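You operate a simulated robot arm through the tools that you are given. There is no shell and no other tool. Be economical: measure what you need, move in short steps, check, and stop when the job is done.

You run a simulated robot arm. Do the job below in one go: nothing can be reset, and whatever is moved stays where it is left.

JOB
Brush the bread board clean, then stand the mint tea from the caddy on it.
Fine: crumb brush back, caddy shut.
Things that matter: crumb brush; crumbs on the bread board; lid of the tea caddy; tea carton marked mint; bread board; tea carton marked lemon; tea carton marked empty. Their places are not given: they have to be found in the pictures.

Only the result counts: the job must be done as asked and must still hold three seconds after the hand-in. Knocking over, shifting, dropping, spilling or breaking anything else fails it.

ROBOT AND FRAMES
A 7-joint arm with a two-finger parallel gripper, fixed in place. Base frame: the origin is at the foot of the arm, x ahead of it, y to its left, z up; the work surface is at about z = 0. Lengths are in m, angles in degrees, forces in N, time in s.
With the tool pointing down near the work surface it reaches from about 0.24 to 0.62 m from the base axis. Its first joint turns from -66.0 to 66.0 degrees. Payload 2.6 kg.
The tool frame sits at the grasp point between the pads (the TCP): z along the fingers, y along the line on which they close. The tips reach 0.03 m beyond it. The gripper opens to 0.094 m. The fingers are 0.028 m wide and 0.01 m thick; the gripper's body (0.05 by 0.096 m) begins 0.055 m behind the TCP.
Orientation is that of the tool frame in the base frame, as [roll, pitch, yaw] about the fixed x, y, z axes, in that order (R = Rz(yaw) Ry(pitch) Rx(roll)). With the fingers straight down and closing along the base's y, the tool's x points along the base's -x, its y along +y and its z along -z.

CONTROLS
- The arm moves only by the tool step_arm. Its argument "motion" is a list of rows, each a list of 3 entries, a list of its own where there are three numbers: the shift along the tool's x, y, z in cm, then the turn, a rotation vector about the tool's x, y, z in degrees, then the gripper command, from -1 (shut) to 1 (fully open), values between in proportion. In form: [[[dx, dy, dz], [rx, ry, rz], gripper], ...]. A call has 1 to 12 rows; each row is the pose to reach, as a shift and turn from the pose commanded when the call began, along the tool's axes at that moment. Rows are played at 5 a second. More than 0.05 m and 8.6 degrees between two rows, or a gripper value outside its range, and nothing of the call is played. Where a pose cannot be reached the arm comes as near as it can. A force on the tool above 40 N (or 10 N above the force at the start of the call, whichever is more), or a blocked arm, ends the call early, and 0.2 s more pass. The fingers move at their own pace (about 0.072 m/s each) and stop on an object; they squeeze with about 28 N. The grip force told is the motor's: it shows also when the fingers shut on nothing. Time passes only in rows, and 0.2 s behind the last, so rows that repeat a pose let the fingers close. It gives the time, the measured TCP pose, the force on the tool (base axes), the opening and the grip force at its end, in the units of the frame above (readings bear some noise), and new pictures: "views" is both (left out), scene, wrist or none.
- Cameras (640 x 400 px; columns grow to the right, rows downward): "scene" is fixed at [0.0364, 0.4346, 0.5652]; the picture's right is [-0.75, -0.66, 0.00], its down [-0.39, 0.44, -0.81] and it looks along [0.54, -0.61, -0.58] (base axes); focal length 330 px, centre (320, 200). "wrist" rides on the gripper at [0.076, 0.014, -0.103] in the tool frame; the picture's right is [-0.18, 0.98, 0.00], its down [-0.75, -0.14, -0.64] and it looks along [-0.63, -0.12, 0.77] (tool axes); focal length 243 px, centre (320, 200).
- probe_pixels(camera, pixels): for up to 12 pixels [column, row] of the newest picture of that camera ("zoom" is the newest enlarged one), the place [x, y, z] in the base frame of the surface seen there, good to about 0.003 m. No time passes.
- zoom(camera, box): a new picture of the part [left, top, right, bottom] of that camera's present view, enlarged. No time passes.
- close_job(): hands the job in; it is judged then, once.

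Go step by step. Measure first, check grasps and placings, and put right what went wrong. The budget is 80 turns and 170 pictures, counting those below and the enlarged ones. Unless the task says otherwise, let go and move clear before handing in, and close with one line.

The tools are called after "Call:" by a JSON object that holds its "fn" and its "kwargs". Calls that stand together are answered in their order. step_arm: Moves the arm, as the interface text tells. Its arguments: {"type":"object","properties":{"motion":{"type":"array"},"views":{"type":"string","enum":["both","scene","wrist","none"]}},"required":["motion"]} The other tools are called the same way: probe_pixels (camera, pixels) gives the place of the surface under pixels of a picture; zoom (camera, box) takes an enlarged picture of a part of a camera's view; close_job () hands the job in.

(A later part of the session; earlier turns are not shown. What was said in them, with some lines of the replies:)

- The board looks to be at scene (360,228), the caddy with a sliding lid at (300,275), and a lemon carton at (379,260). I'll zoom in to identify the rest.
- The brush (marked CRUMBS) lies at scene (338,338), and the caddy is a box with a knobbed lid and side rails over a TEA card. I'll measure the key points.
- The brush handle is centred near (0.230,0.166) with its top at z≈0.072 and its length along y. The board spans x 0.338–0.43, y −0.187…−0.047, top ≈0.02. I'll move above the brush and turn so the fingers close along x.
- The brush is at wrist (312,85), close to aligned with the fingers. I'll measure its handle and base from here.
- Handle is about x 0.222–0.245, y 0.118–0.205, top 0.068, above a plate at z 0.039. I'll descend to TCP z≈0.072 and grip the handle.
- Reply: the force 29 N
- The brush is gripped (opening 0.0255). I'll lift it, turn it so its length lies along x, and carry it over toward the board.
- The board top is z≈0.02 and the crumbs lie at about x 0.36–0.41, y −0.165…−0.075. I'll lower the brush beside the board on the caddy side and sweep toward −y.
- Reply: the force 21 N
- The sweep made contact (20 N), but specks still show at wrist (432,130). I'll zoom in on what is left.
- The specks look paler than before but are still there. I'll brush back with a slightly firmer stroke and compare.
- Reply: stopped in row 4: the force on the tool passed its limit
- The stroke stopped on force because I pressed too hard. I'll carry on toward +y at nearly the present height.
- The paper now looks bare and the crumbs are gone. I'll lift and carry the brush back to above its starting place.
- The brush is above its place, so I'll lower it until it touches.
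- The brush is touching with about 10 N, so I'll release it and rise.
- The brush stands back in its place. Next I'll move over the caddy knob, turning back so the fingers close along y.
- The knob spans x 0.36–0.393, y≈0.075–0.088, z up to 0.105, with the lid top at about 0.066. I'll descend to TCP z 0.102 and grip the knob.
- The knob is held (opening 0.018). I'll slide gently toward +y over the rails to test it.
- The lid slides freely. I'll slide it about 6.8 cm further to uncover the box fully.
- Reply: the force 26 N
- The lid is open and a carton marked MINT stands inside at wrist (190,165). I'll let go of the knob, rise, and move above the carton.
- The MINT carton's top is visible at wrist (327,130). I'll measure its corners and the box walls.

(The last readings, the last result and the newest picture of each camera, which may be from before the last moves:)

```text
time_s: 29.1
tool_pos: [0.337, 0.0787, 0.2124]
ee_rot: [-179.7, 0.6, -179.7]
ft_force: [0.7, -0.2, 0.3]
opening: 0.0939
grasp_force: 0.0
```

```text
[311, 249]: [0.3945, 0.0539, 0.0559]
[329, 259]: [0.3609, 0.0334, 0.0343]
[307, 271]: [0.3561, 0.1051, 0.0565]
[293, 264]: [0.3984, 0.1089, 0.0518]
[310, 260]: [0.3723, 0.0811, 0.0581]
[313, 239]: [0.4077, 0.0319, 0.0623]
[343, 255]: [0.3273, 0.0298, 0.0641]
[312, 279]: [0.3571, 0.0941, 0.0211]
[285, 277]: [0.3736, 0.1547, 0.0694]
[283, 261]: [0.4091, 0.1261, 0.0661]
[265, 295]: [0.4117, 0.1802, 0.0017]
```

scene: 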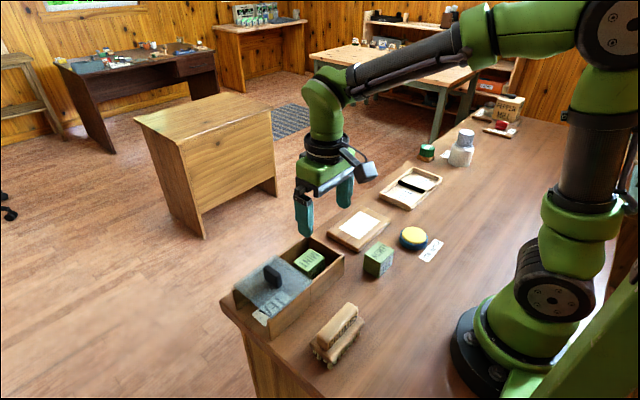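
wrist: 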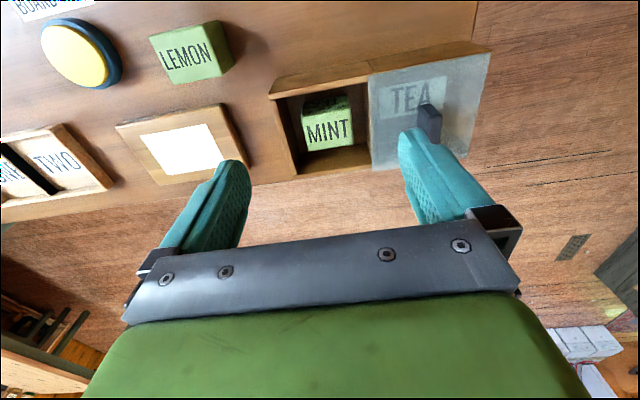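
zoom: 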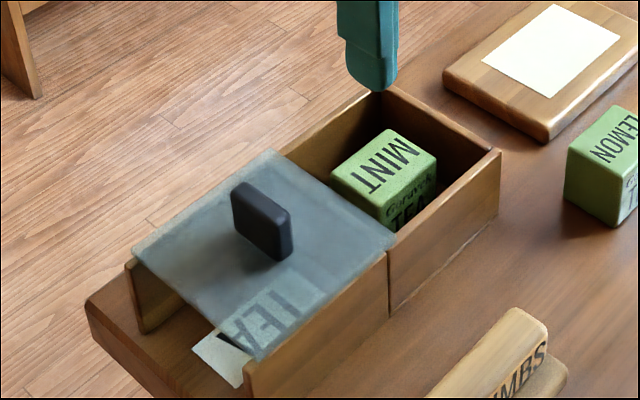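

I need tighter edges in y, so I'll probe the zoomed scene view along the carton top and the walls.

Call:
{"fn": "probe_pixels", "kwargs": {"camera": "wrist", "pixels": [[313, 125], [356, 116], [358, 125], [360, 136], [316, 135], [368, 100], [371, 120], [375, 140], [290, 110], [292, 125], [296, 140], [335, 118]]}}

Call:
{"fn": "probe_pixels", "kwargs": {"camera": "zoom", "pixels": [[385, 133], [434, 155], [388, 220], [334, 178], [360, 155], [410, 190], [365, 200], [412, 146], [440, 230], [420, 120], [270, 155], [310, 185]]}}

```text
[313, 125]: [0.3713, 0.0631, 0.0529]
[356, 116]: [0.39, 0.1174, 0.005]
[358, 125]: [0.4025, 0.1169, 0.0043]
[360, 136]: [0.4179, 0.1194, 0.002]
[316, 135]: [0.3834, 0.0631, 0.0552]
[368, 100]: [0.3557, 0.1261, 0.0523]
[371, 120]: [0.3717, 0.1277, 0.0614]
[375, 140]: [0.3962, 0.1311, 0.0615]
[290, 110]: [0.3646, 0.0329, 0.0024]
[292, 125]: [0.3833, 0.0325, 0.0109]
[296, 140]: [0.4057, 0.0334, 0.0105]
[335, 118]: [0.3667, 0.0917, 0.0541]
```

```text
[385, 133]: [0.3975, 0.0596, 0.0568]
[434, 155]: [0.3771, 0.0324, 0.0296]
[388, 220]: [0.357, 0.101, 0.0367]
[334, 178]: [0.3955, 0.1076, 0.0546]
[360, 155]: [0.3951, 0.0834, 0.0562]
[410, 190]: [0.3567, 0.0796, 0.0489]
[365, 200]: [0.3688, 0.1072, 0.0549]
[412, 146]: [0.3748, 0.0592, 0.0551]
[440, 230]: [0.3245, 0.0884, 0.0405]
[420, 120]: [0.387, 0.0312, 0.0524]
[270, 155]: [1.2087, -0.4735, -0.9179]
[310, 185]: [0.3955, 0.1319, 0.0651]
```

The carton spans x 0.357–0.400, y 0.059–0.108, and the inner walls are at y 0.033 and 0.126. I'll hover at y 0.082 with a 0.062 opening.

Call:
{"fn": "step_arm", "kwargs": {"motion": [[[-2, 0.3, 2], [0, 0, 0], 0.32], [[-4.1, 0.3, 5], [0, 0, 0], 0.32], [[-4.1, 0.3, 8.2], [0, 0, 0], 0.32], [[-4.1, 0.3, 8.2], [0, 0, 0], 0.32]]}}

Call:
{"fn": "zoom", "kwargs": {"camera": "wrist", "box": [200, 40, 460, 230]}}

```text
time_s: 30.1
tool_pos: [0.3786, 0.0811, 0.1292]
ee_rot: [-179.7, 0.5, -179.8]
ft_force: [0.9, -1.0, 0.1]
opening: 0.0621
grasp_force: 0.2
```

scene: 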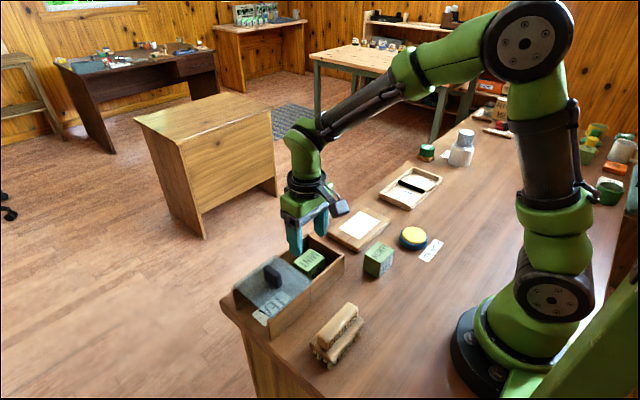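
wrist: 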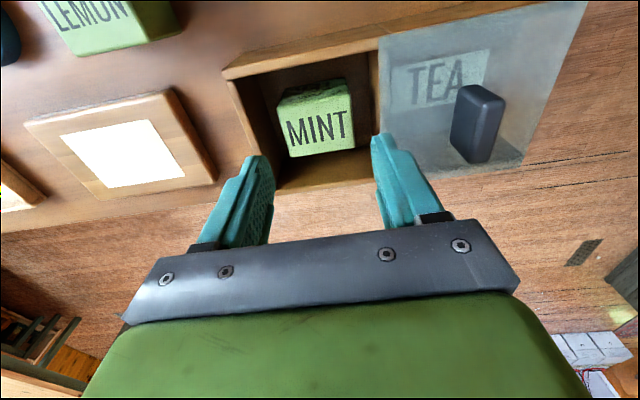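

```text
2.11 times, centred on (330, 135) of wrist
```

zoom: 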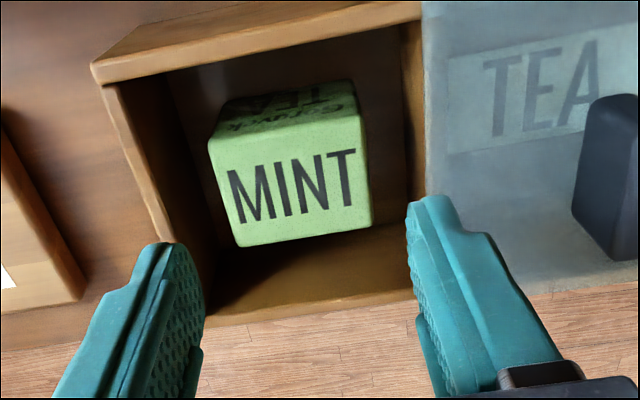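

Opening is 0.062 and the pose matches the plan. I'll go down slowly to TCP z≈0.043.

Call:
{"fn": "step_arm", "kwargs": {"motion": [[[0, 0.05, 2], [0, 0, 0], 0.32], [[0, 0.05, 4], [0, 0, 0], 0.32], [[0, 0.05, 5.5], [0, 0, 0], 0.32], [[0, 0.05, 6.5], [0, 0, 0], 0.32], [[0, 0.05, 7.5], [0, 0, 0], 0.32], [[0, 0.05, 8.5], [0, 0, 0], 0.32], [[0, 0.05, 8.5], [0, 0, 0], 0.32]]}}

Call:
{"fn": "zoom", "kwargs": {"camera": "wrist", "box": [200, 40, 460, 230]}}

```text
time_s: 31.1
tool_pos: [0.38, 0.0846, 0.0681]
ee_rot: [180.0, 0.7, -179.7]
ft_force: [-2.9, 0.1, 7.0]
opening: 0.0621
grasp_force: 0.4
stopped in row 5: the force on the tool passed its limit (the readings are from after the stop); the commanded pose is now the measured one
```

scene: 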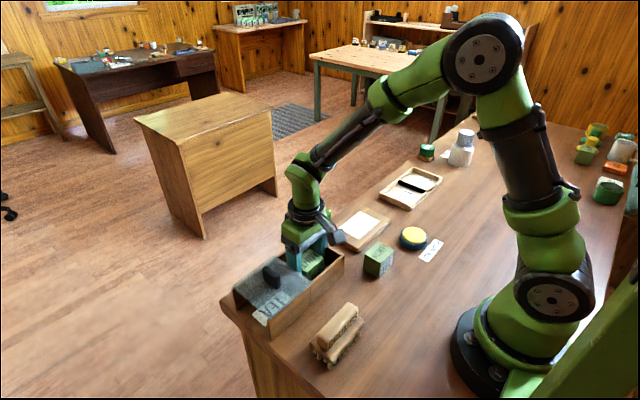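
wrist: 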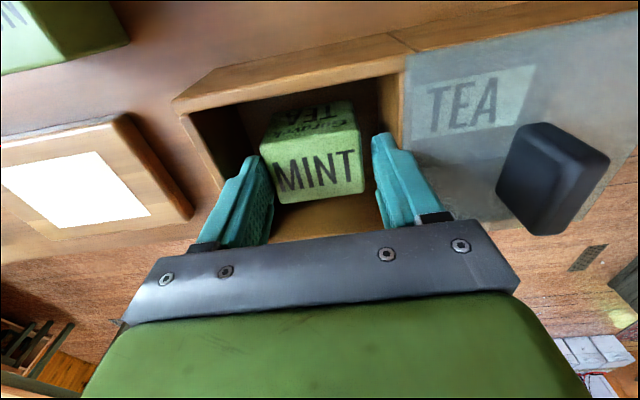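

```text
2.11 times, centred on (330, 135) of wrist
```

zoom: 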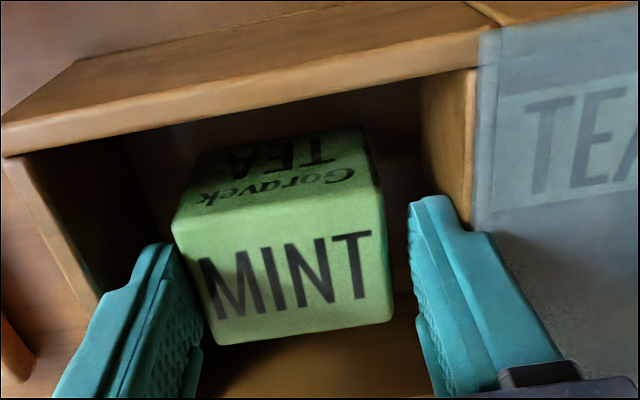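

The descent stopped at TCP z 0.068 and y drifted to 0.0846, so a finger touched something. I'll measure the fingers, carton and walls before moving.

Call:
{"fn": "probe_pixels", "kwargs": {"camera": "wrist", "pixels": [[275, 140], [284, 165], [320, 150], [350, 145], [356, 170], [345, 112], [190, 130], [205, 165], [388, 90], [392, 115], [380, 145], [262, 165]]}}

Call:
{"fn": "zoom", "kwargs": {"camera": "scene", "box": [240, 200, 370, 310]}}

```text
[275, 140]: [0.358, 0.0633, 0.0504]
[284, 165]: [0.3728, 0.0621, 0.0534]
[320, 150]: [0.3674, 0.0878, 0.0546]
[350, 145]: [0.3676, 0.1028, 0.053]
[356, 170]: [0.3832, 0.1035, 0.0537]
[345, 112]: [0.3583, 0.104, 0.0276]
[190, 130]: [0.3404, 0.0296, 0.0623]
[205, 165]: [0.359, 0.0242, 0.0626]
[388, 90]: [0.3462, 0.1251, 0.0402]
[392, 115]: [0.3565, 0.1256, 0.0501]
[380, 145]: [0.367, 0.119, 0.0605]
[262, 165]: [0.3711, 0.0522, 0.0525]
```

```text
3.64 times, centred on (305, 255) of scene
```

zoom: 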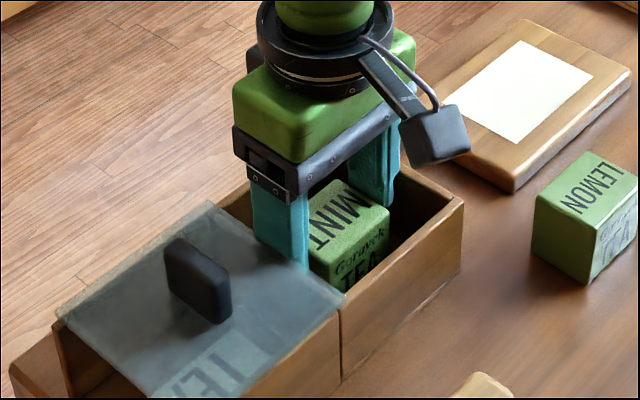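

The right finger's outer side (y≈0.125) is at the box wall, while the carton still stands straight at y 0.06–0.107. I'll narrow the opening to 0.056, shift 1.5 mm toward −y, and continue down.

Call:
{"fn": "step_arm", "kwargs": {"motion": [[[0, 0, -0.2], [0, 0, 0], 0.19], [[0, -0.15, -0.2], [0, 0, 0], 0.19], [[0, -0.15, 0.3], [0, 0, 0], 0.19], [[0, -0.15, 0.8], [0, 0, 0], 0.19], [[0, -0.15, 1.3], [0, 0, 0], 0.19], [[0, -0.15, 1.8], [0, 0, 0], 0.19], [[0, -0.15, 2.2], [0, 0, 0], 0.19], [[0, -0.15, 2.2], [0, 0, 0], 0.19]]}}

```text
time_s: 32.0
tool_pos: [0.3796, 0.0861, 0.0701]
ee_rot: [179.8, 0.6, -179.8]
ft_force: [-2.6, -0.1, 6.1]
opening: 0.0562
grasp_force: 0.5
stopped in row 4: the force on the tool passed its limit (the readings are from after the stop); the commanded pose is now the measured one
```

scene: 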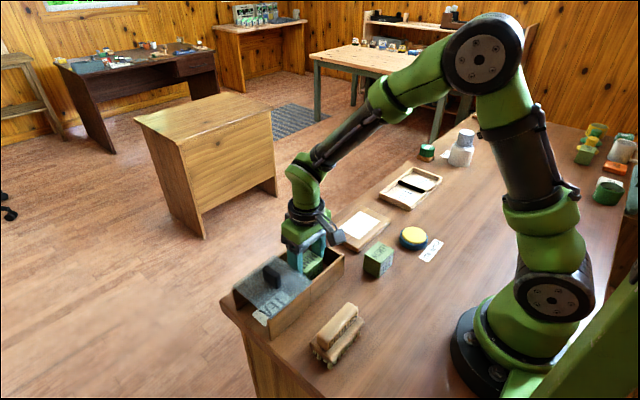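
wrist: 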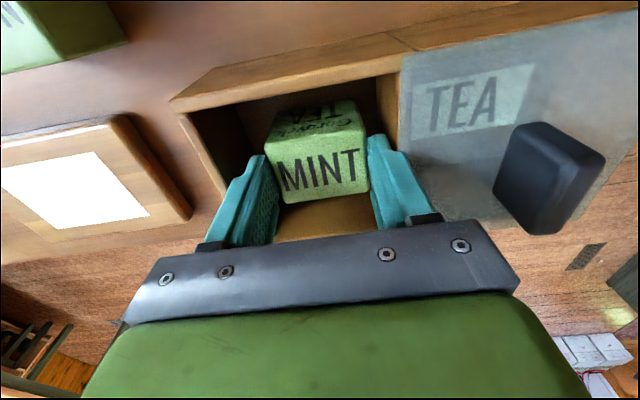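

It stopped again at the same height (z≈0.07). I'll zoom and probe the fingertips to see what blocks.

Call:
{"fn": "zoom", "kwargs": {"camera": "wrist", "box": [220, 80, 440, 230]}}

Call:
{"fn": "zoom", "kwargs": {"camera": "scene", "box": [260, 205, 360, 295]}}

Call:
{"fn": "probe_pixels", "kwargs": {"camera": "wrist", "pixels": [[253, 162], [258, 160], [262, 175], [374, 138], [382, 138], [370, 150], [285, 195], [360, 185], [275, 150], [362, 130], [240, 180], [395, 160]]}}

Call:
{"fn": "probe_pixels", "kwargs": {"camera": "zoom", "pixels": [[190, 380], [230, 380], [200, 340], [230, 340], [250, 360], [200, 300], [230, 300], [360, 220], [390, 220], [300, 250], [350, 250], [330, 300]]}}

```text
2.67 times, centred on (330, 155) of wrist
```

zoom: 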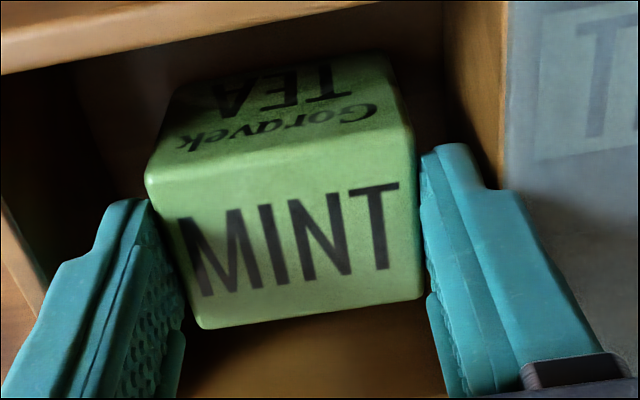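

```text
4.44 times, centred on (310, 250) of scene
```

zoom: 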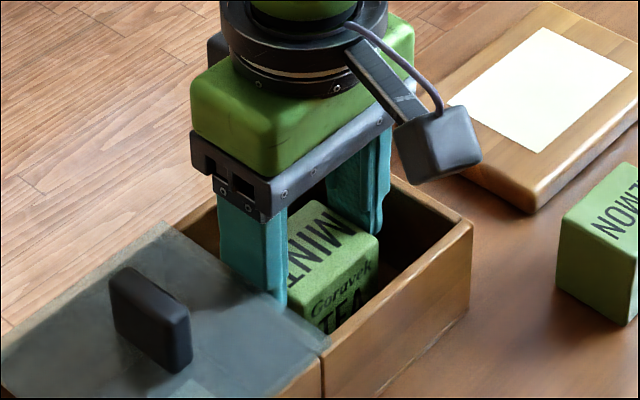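

```text
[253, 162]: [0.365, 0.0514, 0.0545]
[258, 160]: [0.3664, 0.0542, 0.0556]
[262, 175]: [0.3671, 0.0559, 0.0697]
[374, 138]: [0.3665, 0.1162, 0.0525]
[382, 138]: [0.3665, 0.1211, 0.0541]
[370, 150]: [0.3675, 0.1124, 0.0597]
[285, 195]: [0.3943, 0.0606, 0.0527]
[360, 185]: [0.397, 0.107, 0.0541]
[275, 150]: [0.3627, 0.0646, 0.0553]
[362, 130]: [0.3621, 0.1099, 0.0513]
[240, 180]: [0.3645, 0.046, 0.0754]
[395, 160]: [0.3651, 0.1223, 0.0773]
```

```text
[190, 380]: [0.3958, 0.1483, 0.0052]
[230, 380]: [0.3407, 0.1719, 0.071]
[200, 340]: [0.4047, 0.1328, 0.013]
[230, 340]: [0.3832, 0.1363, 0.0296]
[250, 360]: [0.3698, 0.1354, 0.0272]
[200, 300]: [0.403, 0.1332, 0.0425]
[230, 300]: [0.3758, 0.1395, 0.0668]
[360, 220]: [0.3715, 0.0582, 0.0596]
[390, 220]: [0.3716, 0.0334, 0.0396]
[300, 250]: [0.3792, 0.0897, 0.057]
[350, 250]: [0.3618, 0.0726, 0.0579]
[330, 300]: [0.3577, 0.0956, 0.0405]
```

The fingers look clear on both sides of the carton, yet something resists. I'll probe the exact fingertip ends and the lid edge.

Call:
{"fn": "probe_pixels", "kwargs": {"camera": "wrist", "pixels": [[376, 135], [379, 135], [372, 140], [260, 156], [264, 156], [268, 165], [399, 70], [401, 110], [404, 140], [370, 160], [390, 145], [250, 165]]}}

Call:
{"fn": "step_arm", "kwargs": {"motion": [[[0, 0, -0.6], [0, 0, 0], 0.19], [[0, 0, -0.6], [0, 0, 0], 0.19], [[0, 0, -0.6], [0, 0, 0], 0.19]], "views": "none"}}

```text
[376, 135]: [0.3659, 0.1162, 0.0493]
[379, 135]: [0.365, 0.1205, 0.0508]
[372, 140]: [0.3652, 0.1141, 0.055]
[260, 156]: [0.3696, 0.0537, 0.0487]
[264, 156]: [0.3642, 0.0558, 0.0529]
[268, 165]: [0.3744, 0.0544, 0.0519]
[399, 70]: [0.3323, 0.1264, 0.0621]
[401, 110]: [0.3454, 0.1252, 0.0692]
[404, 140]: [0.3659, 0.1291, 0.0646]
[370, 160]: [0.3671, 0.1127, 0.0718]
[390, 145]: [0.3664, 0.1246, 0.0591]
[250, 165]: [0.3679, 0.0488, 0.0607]
```

```text
time_s: 32.8
tool_pos: [0.3791, 0.0853, 0.0748]
ee_rot: [179.8, 0.8, -179.7]
ft_force: [-0.9, 0.5, -0.4]
opening: 0.0563
grasp_force: 0.2
```

The right finger's wider upper part (y≈0.125 at z≈0.06) is probably catching the lid edge at y≈0.126. I'll narrow to 0.052, centre on y≈0.084, and ease down.

Call:
{"fn": "step_arm", "kwargs": {"motion": [[[0, -0.15, 0], [0, 0, 0], 0.11], [[0, -0.15, 0], [0, 0, 0], 0.11], [[0, -0.15, 0.4], [0, 0, 0], 0.11], [[0, -0.15, 0.8], [0, 0, 0], 0.11], [[0, -0.15, 1.1], [0, 0, 0], 0.11], [[0, -0.15, 1.4], [0, 0, 0], 0.11], [[0, -0.15, 1.7], [0, 0, 0], 0.11], [[0, -0.15, 2.0], [0, 0, 0], 0.11], [[0, -0.15, 2.3], [0, 0, 0], 0.11]]}}

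Call:
{"fn": "zoom", "kwargs": {"camera": "wrist", "box": [220, 80, 440, 230]}}

```text
time_s: 34.6
tool_pos: [0.3819, 0.0831, 0.0592]
ee_rot: [179.8, 1.0, -179.8]
ft_force: [-1.3, -1.1, 7.3]
opening: 0.0551
grasp_force: 27.9
stopped in row 8: the force on the tool passed its limit (the readings are from after the stop); the commanded pose is now the measured one
```

scene: 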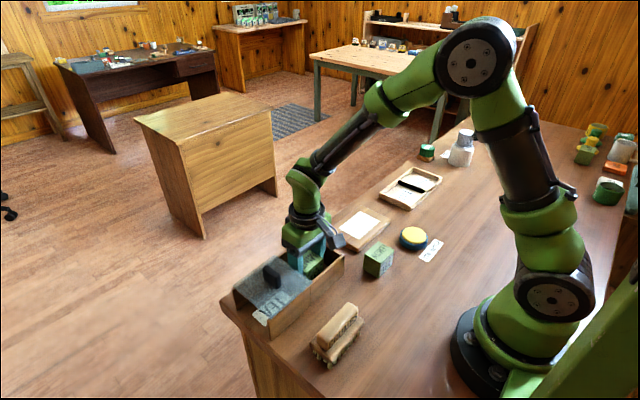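
wrist: 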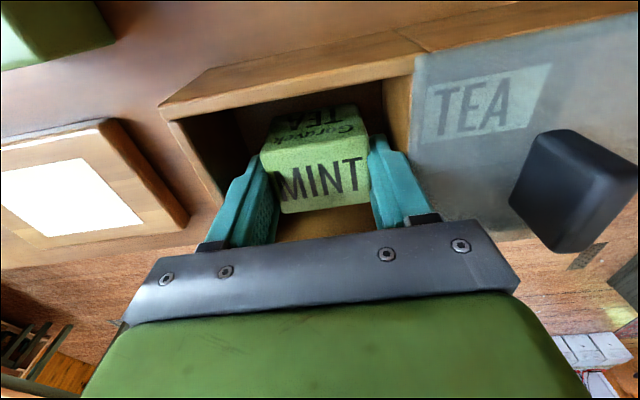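

```text
2.67 times, centred on (330, 155) of wrist
```

zoom: 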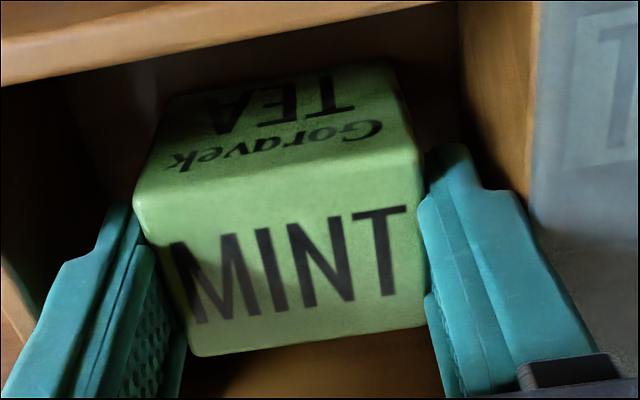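

The fingers already meet the carton at 0.055 wide (grip 28 N) with the tips at z≈0.03, which is deep enough. I'll close and lift slightly to check the hold.

Call:
{"fn": "step_arm", "kwargs": {"motion": [[[0, 0, 0], [0, 0, 0], -1], [[0, 0, 0], [0, 0, 0], -1], [[0, 0, 0], [0, 0, 0], -1], [[0, 0, -1], [0, 0, 0], -1], [[0, 0, -2.5], [0, 0, 0], -1]]}}

Call:
{"fn": "zoom", "kwargs": {"camera": "scene", "box": [240, 200, 370, 310]}}

```text
time_s: 35.8
tool_pos: [0.3808, 0.0849, 0.0838]
ee_rot: [180.0, 1.0, -179.7]
ft_force: [-0.7, 1.0, -0.3]
opening: 0.0549
grasp_force: 27.9
```

scene: 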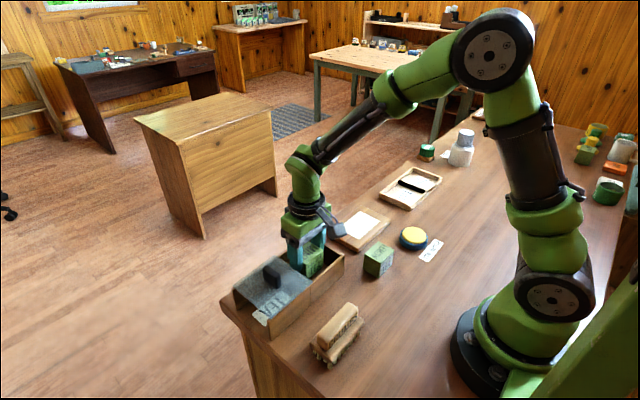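
wrist: 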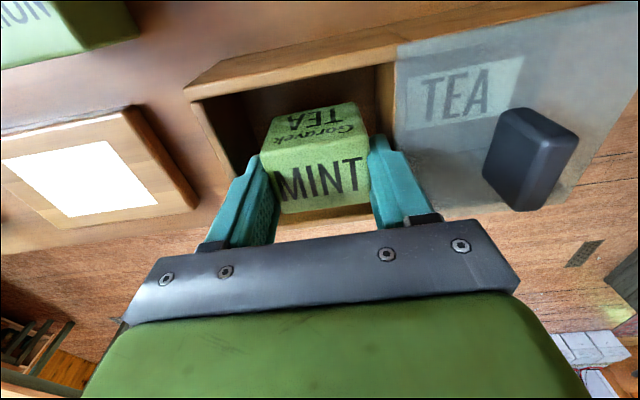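

```text
3.64 times, centred on (305, 255) of scene
```

zoom: 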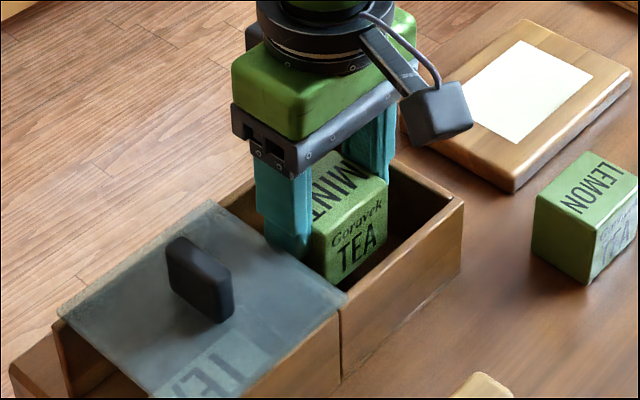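

The carton rises with the hand. I'll lift clear and carry it over the middle of the board.

Call:
{"fn": "step_arm", "kwargs": {"motion": [[[0, 0, -3], [0, 0, 0], -1], [[0, 0, -6], [0, 0, 0], -1], [[0, 0, -9], [0, 0, 0], -1], [[0, -3, -9], [0, 0, 0], -1], [[0, -6, -9], [0, 0, 0], -1], [[-0.2, -9, -9], [0, 0, 0], -1], [[-0.3, -12, -9], [0, 0, 0], -1], [[-0.3, -15, -9], [0, 0, 0], -1], [[-0.3, -18, -9], [0, 0, 0], -1], [[-0.3, -20.2, -9], [0, 0, 0], -1], [[-0.3, -20.2, -7], [0, 0, 0], -1], [[-0.3, -20.2, -5], [0, 0, 0], -1]]}}

Call:
{"fn": "zoom", "kwargs": {"camera": "scene", "box": [300, 160, 440, 270]}}

```text
time_s: 38.4
tool_pos: [0.3844, -0.1177, 0.1333]
ee_rot: [179.8, 1.0, -179.8]
ft_force: [0.9, 0.7, -0.7]
opening: 0.0547
grasp_force: 28.1
```

scene: 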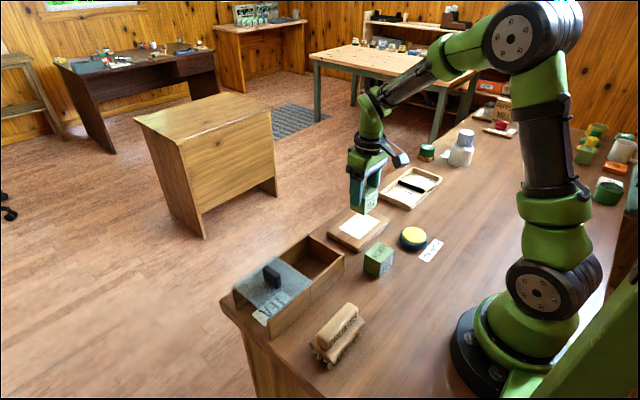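
wrist: 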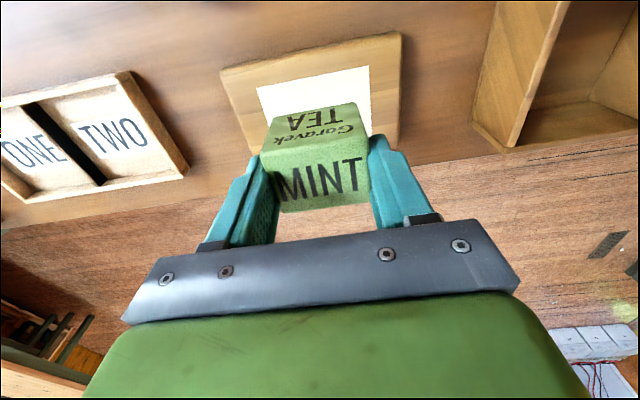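

```text
3.64 times, centred on (370, 215) of scene
```

zoom: 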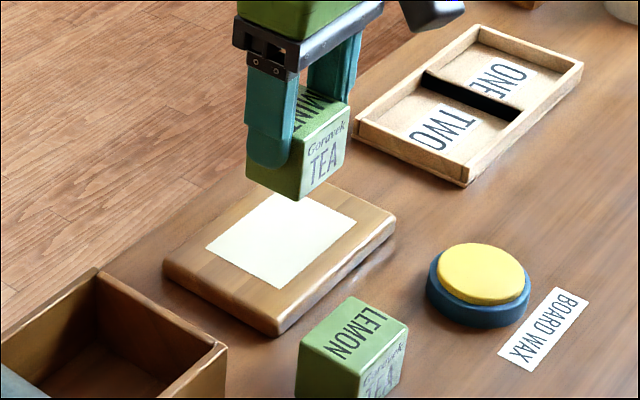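

The carton hangs upright above the clean board. I'll lower it gently to about TCP z 0.077.

Call:
{"fn": "step_arm", "kwargs": {"motion": [[[0, 0, 2], [0, 0, 0], -1], [[0, 0, 4], [0, 0, 0], -1], [[0, 0, 5], [0, 0, 0], -1], [[0, 0, 5.3], [0, 0, 0], -1], [[0, 0, 5.5], [0, 0, 0], -1], [[0, 0, 5.6], [0, 0, 0], -1]]}}

Call:
{"fn": "zoom", "kwargs": {"camera": "scene", "box": [300, 160, 440, 270]}}

```text
time_s: 39.8
tool_pos: [0.3843, -0.1178, 0.0757]
ee_rot: [179.7, 1.0, -179.7]
ft_force: [-0.4, -0.3, -1.3]
opening: 0.055
grasp_force: 27.9
```

scene: 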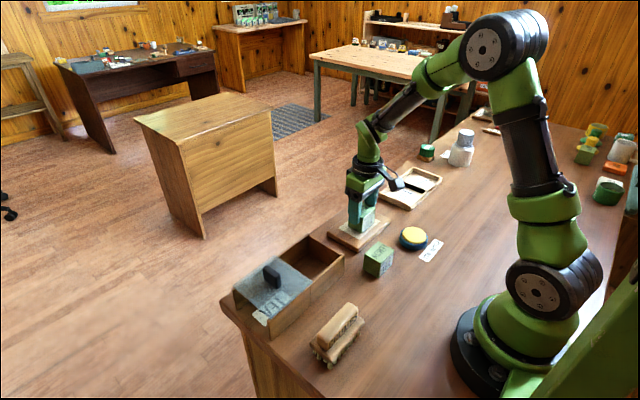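
wrist: 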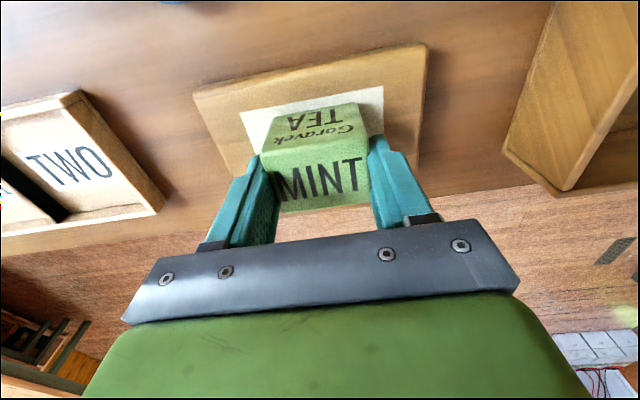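

```text
3.64 times, centred on (370, 215) of scene
```

zoom: 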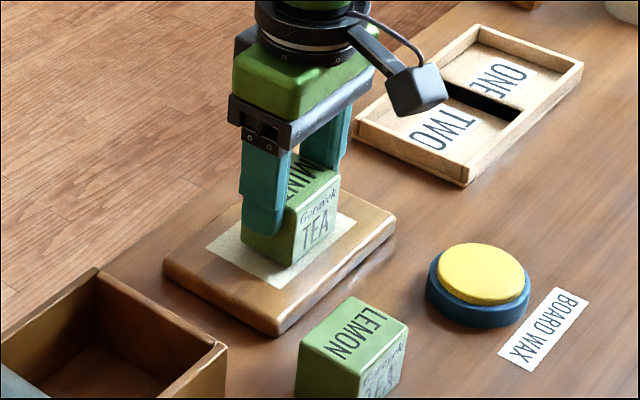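

There is no contact force yet, so I'll creep down a few millimetres more.

Call:
{"fn": "step_arm", "kwargs": {"motion": [[[0, 0, 0.1], [0, 0, 0], -1], [[0, 0, 0.2], [0, 0, 0], -1], [[0, 0, 0.25], [0, 0, 0], -1]], "views": "none"}}

```text
time_s: 40.6
tool_pos: [0.3849, -0.1181, 0.0736]
ee_rot: [179.8, 1.0, -179.8]
ft_force: [-0.8, 0.3, -1.6]
opening: 0.0549
grasp_force: 27.2
```

Call:
{"fn": "step_arm", "kwargs": {"motion": [[[0, 0, 0.1], [0, 0, 0], -1], [[0, 0, 0.2], [0, 0, 0], -1], [[0, 0, 0.25], [0, 0, 0], -1]], "views": "scene"}}

Call:
{"fn": "zoom", "kwargs": {"camera": "scene", "box": [330, 190, 400, 250]}}

Call:
{"fn": "probe_pixels", "kwargs": {"camera": "zoom", "pixels": [[300, 330], [305, 310], [380, 260], [340, 200]]}}

```text
time_s: 41.4
tool_pos: [0.3841, -0.1192, 0.073]
ee_rot: [179.9, 1.1, -179.8]
ft_force: [-7.2, 3.1, 23.9]
opening: 0.0549
grasp_force: 28.1
```

scene: 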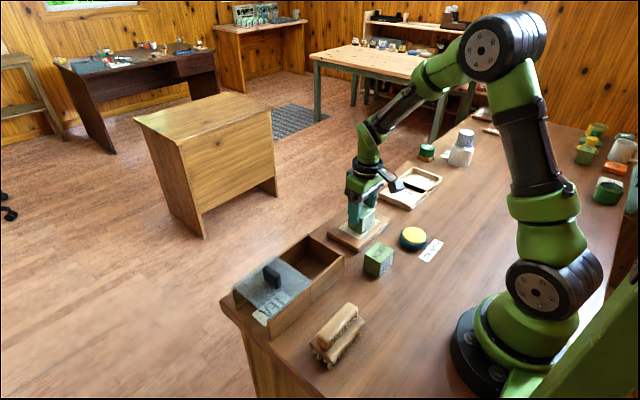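

```text
6.67 times, centred on (365, 220) of scene
```

zoom: 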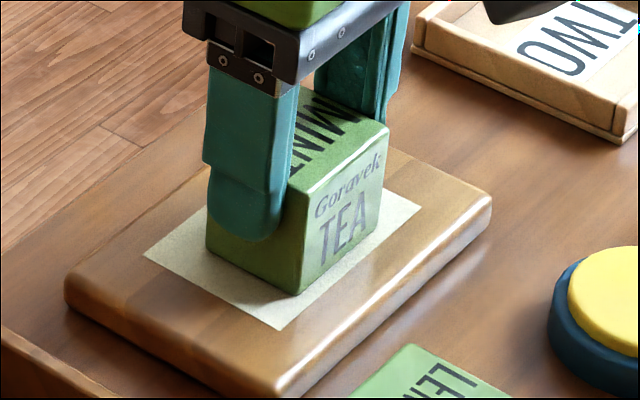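

```text
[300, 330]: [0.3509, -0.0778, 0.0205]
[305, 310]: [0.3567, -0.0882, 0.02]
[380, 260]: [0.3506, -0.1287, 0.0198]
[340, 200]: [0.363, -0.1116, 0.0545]
```

The carton now rests on the board (24 N). I'll relax by 1.5 mm, open, and rise.

Call:
{"fn": "step_arm", "kwargs": {"motion": [[[0, 0, -0.15], [0, 0, 0], -1], [[0, 0, -0.15], [0, 0, 0], 0.3], [[0, 0, -0.15], [0, 0, 0], 0.6], [[0, 0, -0.15], [0, 0, 0], 0.6], [[0, 0, -3], [0, 0, 0], 0.6], [[0, 0, -7], [0, 0, 0], 0.6], [[0, 0, -11], [0, 0, 0], 0.6], [[0, 0, -14], [0, 0, 0], 0.6]]}}

Call:
{"fn": "zoom", "kwargs": {"camera": "scene", "box": [230, 170, 430, 330]}}

```text
time_s: 43.2
tool_pos: [0.3826, -0.1187, 0.2129]
ee_rot: [179.8, 0.9, -179.8]
ft_force: [0.5, -0.7, 0.0]
opening: 0.075
grasp_force: 0.1
```

scene: 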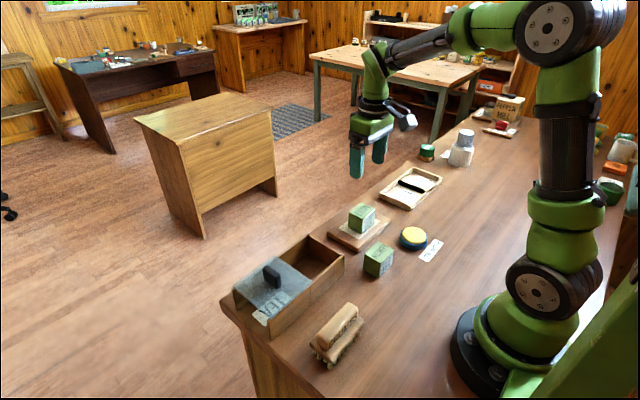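
wrist: 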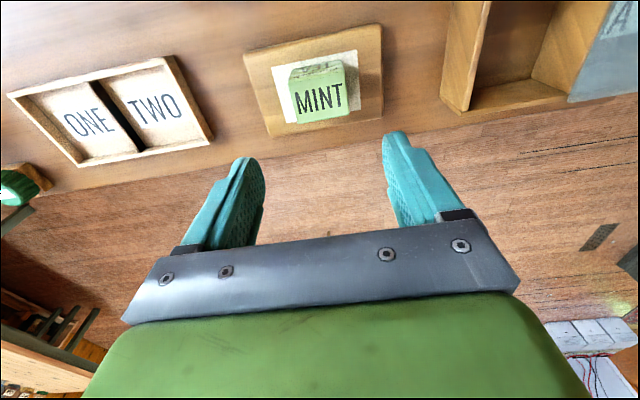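

```text
2.50 times, centred on (330, 250) of scene
```

zoom: 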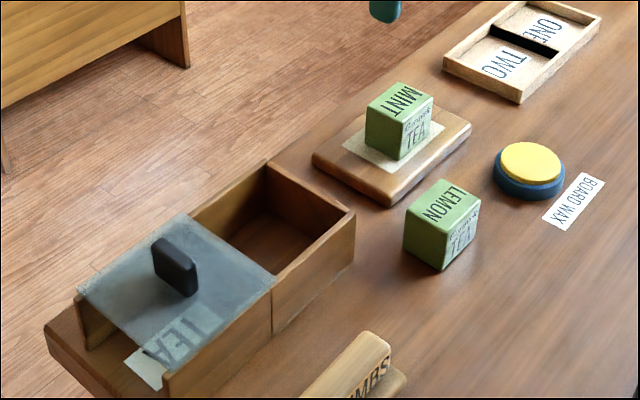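

MINT stands upright on the board. Next I'll go back to the lid knob.

Call:
{"fn": "step_arm", "kwargs": {"motion": [[[0, 3, 0], [0, 0, 0], 0.4], [[0, 6, 0], [0, 0, 0], 0.4], [[0, 9, 0], [0, 0, 0], 0.4], [[0, 12, 0], [0, 0, 0], 0.4], [[0.3, 15, 0], [0, 0, 0], 0.4], [[0.5, 18, 0], [0, 0, 0], 0.4], [[0.5, 21, 0], [0, 0, 0], 0.4], [[0.5, 24, 0], [0, 0, 0], 0.4], [[0.5, 27, 0], [0, 0, 0], 0.4], [[0.5, 29.8, 0], [0, 0, 0], 0.4], [[0.5, 29.8, 3], [0, 0, 0], 0.4], [[0.5, 29.8, 3], [0, 0, 0], 0.4]]}}

Call:
{"fn": "zoom", "kwargs": {"camera": "wrist", "box": [200, 30, 440, 230]}}

Call:
{"fn": "probe_pixels", "kwargs": {"camera": "scene", "pixels": [[268, 270], [277, 276], [272, 285], [266, 268]]}}

```text
time_s: 45.8
tool_pos: [0.3751, 0.1794, 0.1832]
ee_rot: [179.8, 1.0, -179.7]
ft_force: [0.1, -0.2, 0.3]
opening: 0.0656
grasp_force: 0.0
```

scene: 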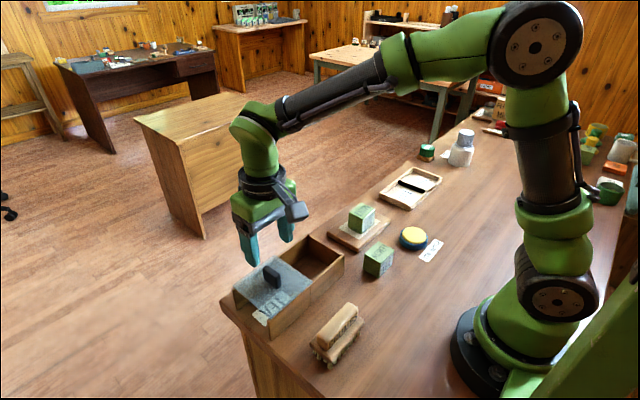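
wrist: 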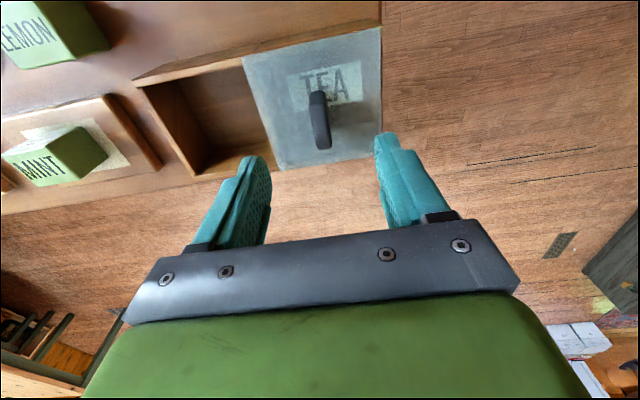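

```text
2.00 times, centred on (320, 130) of wrist
```

zoom: 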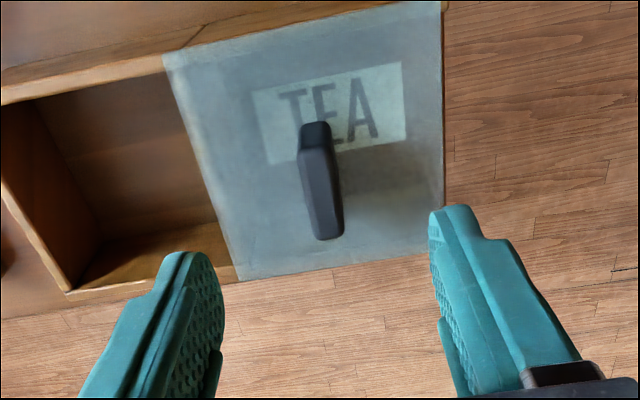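

```text
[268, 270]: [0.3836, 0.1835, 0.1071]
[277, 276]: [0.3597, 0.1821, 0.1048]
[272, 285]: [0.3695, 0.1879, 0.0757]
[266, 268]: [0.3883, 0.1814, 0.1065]
```

The knob sits at about (0.376,0.180). I'll descend and grip it.

Call:
{"fn": "step_arm", "kwargs": {"motion": [[[-0.2, 0, 3], [0, 0, 0], 0.4], [[-0.2, 0, 6], [0, 0, 0], 0.4], [[-0.2, 0, 7.9], [0, 0, 0], 0.4], [[-0.2, 0, 7.9], [0, 0, 0], 0], [[-0.2, 0, 7.9], [0, 0, 0], -1], [[-0.2, 0, 7.9], [0, 0, 0], -1], [[-0.2, 0, 7.9], [0, 0, 0], -1], [[-0.2, 0, 7.9], [0, 0, 0], -1], [[-0.2, 0, 7.9], [0, 0, 0], -1]], "views": "wrist"}}

```text
time_s: 47.8
tool_pos: [0.3815, 0.1785, 0.1036]
ee_rot: [179.8, 0.8, -179.8]
ft_force: [2.0, 0.8, -6.9]
opening: 0.018
grasp_force: 44.9
```

wrist: 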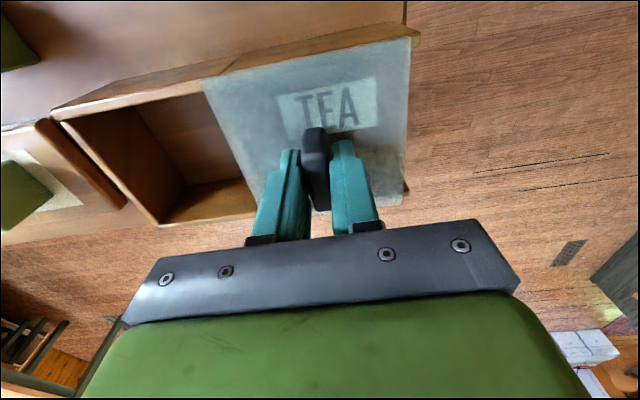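

The knob is gripped, so I'll slide the lid back toward −y by about 9.8 cm.

Call:
{"fn": "step_arm", "kwargs": {"motion": [[[0, -0.9, 0], [0, 0, 0], -1], [[0, -1.8, 0], [0, 0, 0], -1], [[0, -2.7, 0], [0, 0, 0], -1], [[0, -3.6, 0], [0, 0, 0], -1], [[0, -4.5, 0], [0, 0, 0], -1], [[0, -5.4, 0], [0, 0, 0], -1], [[0, -6.3, 0], [0, 0, 0], -1], [[0, -7.2, 0], [0, 0, 0], -1], [[0, -8.1, 0], [0, 0, 0], -1], [[0, -8.8, 0], [0, 0, 0], -1], [[0, -9.4, 0], [0, 0, 0], -1], [[0, -9.8, 0], [0, 0, 0], -1]]}}

Call:
{"fn": "zoom", "kwargs": {"camera": "scene", "box": [220, 200, 380, 330]}}

```text
time_s: 50.4
tool_pos: [0.3796, 0.0814, 0.1021]
ee_rot: [179.8, 0.8, -179.7]
ft_force: [-1.0, 0.5, -10.5]
opening: 0.0181
grasp_force: 45.2
```

scene: 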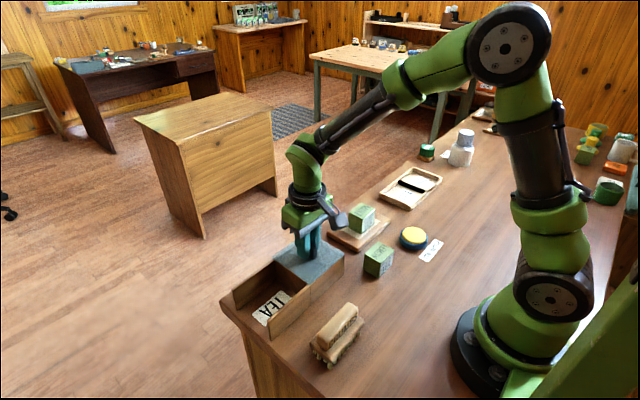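
wrist: 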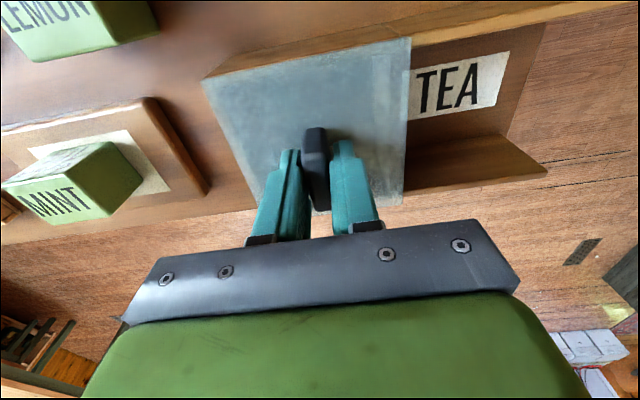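

```text
3.08 times, centred on (300, 265) of scene
```

zoom: 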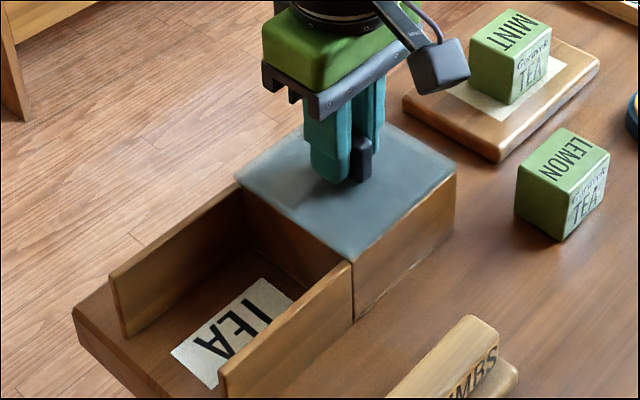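

The lid looks shut again. I'll nudge 2 mm to check for an end stop, then release and rise.

Call:
{"fn": "step_arm", "kwargs": {"motion": [[[0, -0.1, 0], [0, 0, 0], -1], [[0, -0.2, 0], [0, 0, 0], -1], [[0, -0.2, 0], [0, 0, 0], -1]], "views": "none"}}

```text
time_s: 51.2
tool_pos: [0.3804, 0.0797, 0.103]
ee_rot: [179.8, 0.9, -179.9]
ft_force: [-3.4, 2.4, -12.1]
opening: 0.0182
grasp_force: 45.0
```

Call:
{"fn": "step_arm", "kwargs": {"motion": [[[0, 0, 0], [0, 0, 0], -0.4], [[0, 0, 0], [0, 0, 0], -0.4], [[0, 0, -3], [0, 0, 0], -0.4], [[0, 0, -7], [0, 0, 0], 0], [[1.5, 0, -11], [0, 0, 0], 1], [[3.5, 0, -13], [0, 0, 0], 1], [[3.5, 0, -13], [0, 0, 0], 1]]}}

Call:
{"fn": "zoom", "kwargs": {"camera": "scene", "box": [220, 180, 440, 390]}}

Call:
{"fn": "zoom", "kwargs": {"camera": "wrist", "box": [220, 0, 520, 190]}}

Call:
{"fn": "probe_pixels", "kwargs": {"camera": "scene", "pixels": [[306, 242], [316, 246], [274, 257], [310, 282], [343, 256]]}}

```text
time_s: 52.8
tool_pos: [0.3425, 0.0802, 0.2316]
ee_rot: [179.9, 1.0, -179.7]
ft_force: [-0.2, -0.9, -0.2]
opening: 0.0943
grasp_force: 0.0
```

scene: 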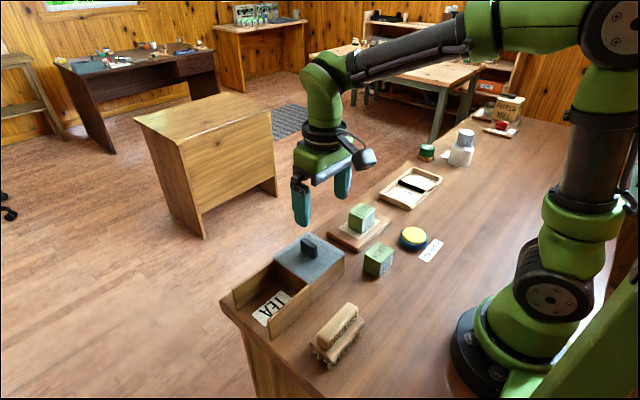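
wrist: 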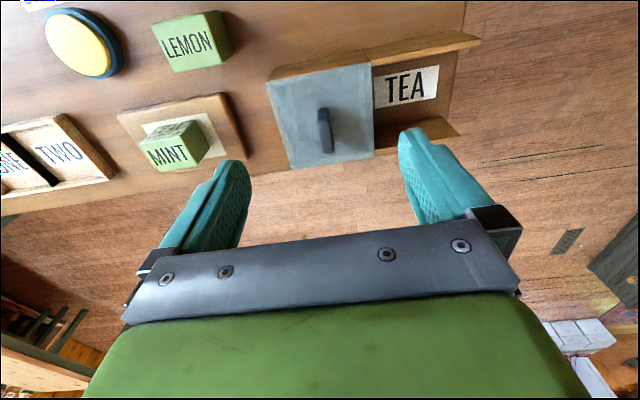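

```text
1.90 times, centred on (330, 285) of scene
```

zoom: 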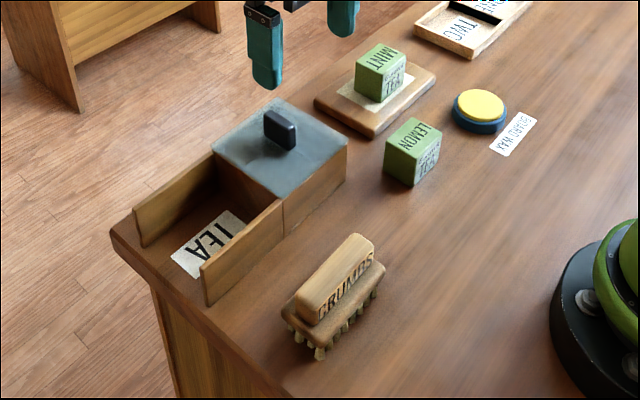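

```text
2.11 times, centred on (370, 95) of wrist
```

zoom: 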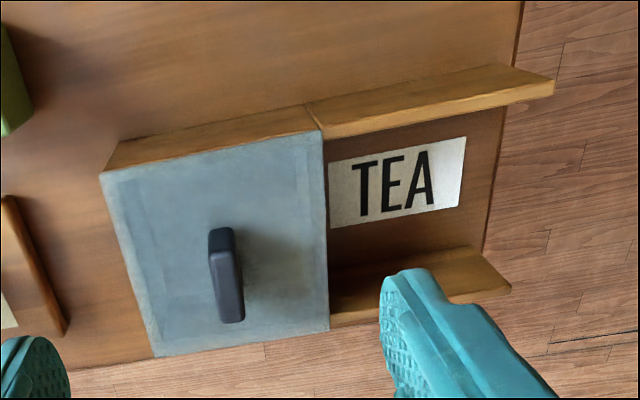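

```text
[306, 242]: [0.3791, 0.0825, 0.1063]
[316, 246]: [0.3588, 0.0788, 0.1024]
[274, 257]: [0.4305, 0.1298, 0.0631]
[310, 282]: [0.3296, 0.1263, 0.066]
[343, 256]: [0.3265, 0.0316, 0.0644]
```

The pictures show the lid shut with its knob back at y≈0.08. MINT stands on the clean board, the brush is in its place, and LEMON hasn't moved. The arm is clear, so I'll hand in.

Call:
{"fn": "close_job", "kwargs": {}}

```text
The job is handed in.
```

The board is brushed clean and the mint tea stands on it; the crumb brush is back within a few millimetres of its starting place, the caddy is shut, and the job is handed in.
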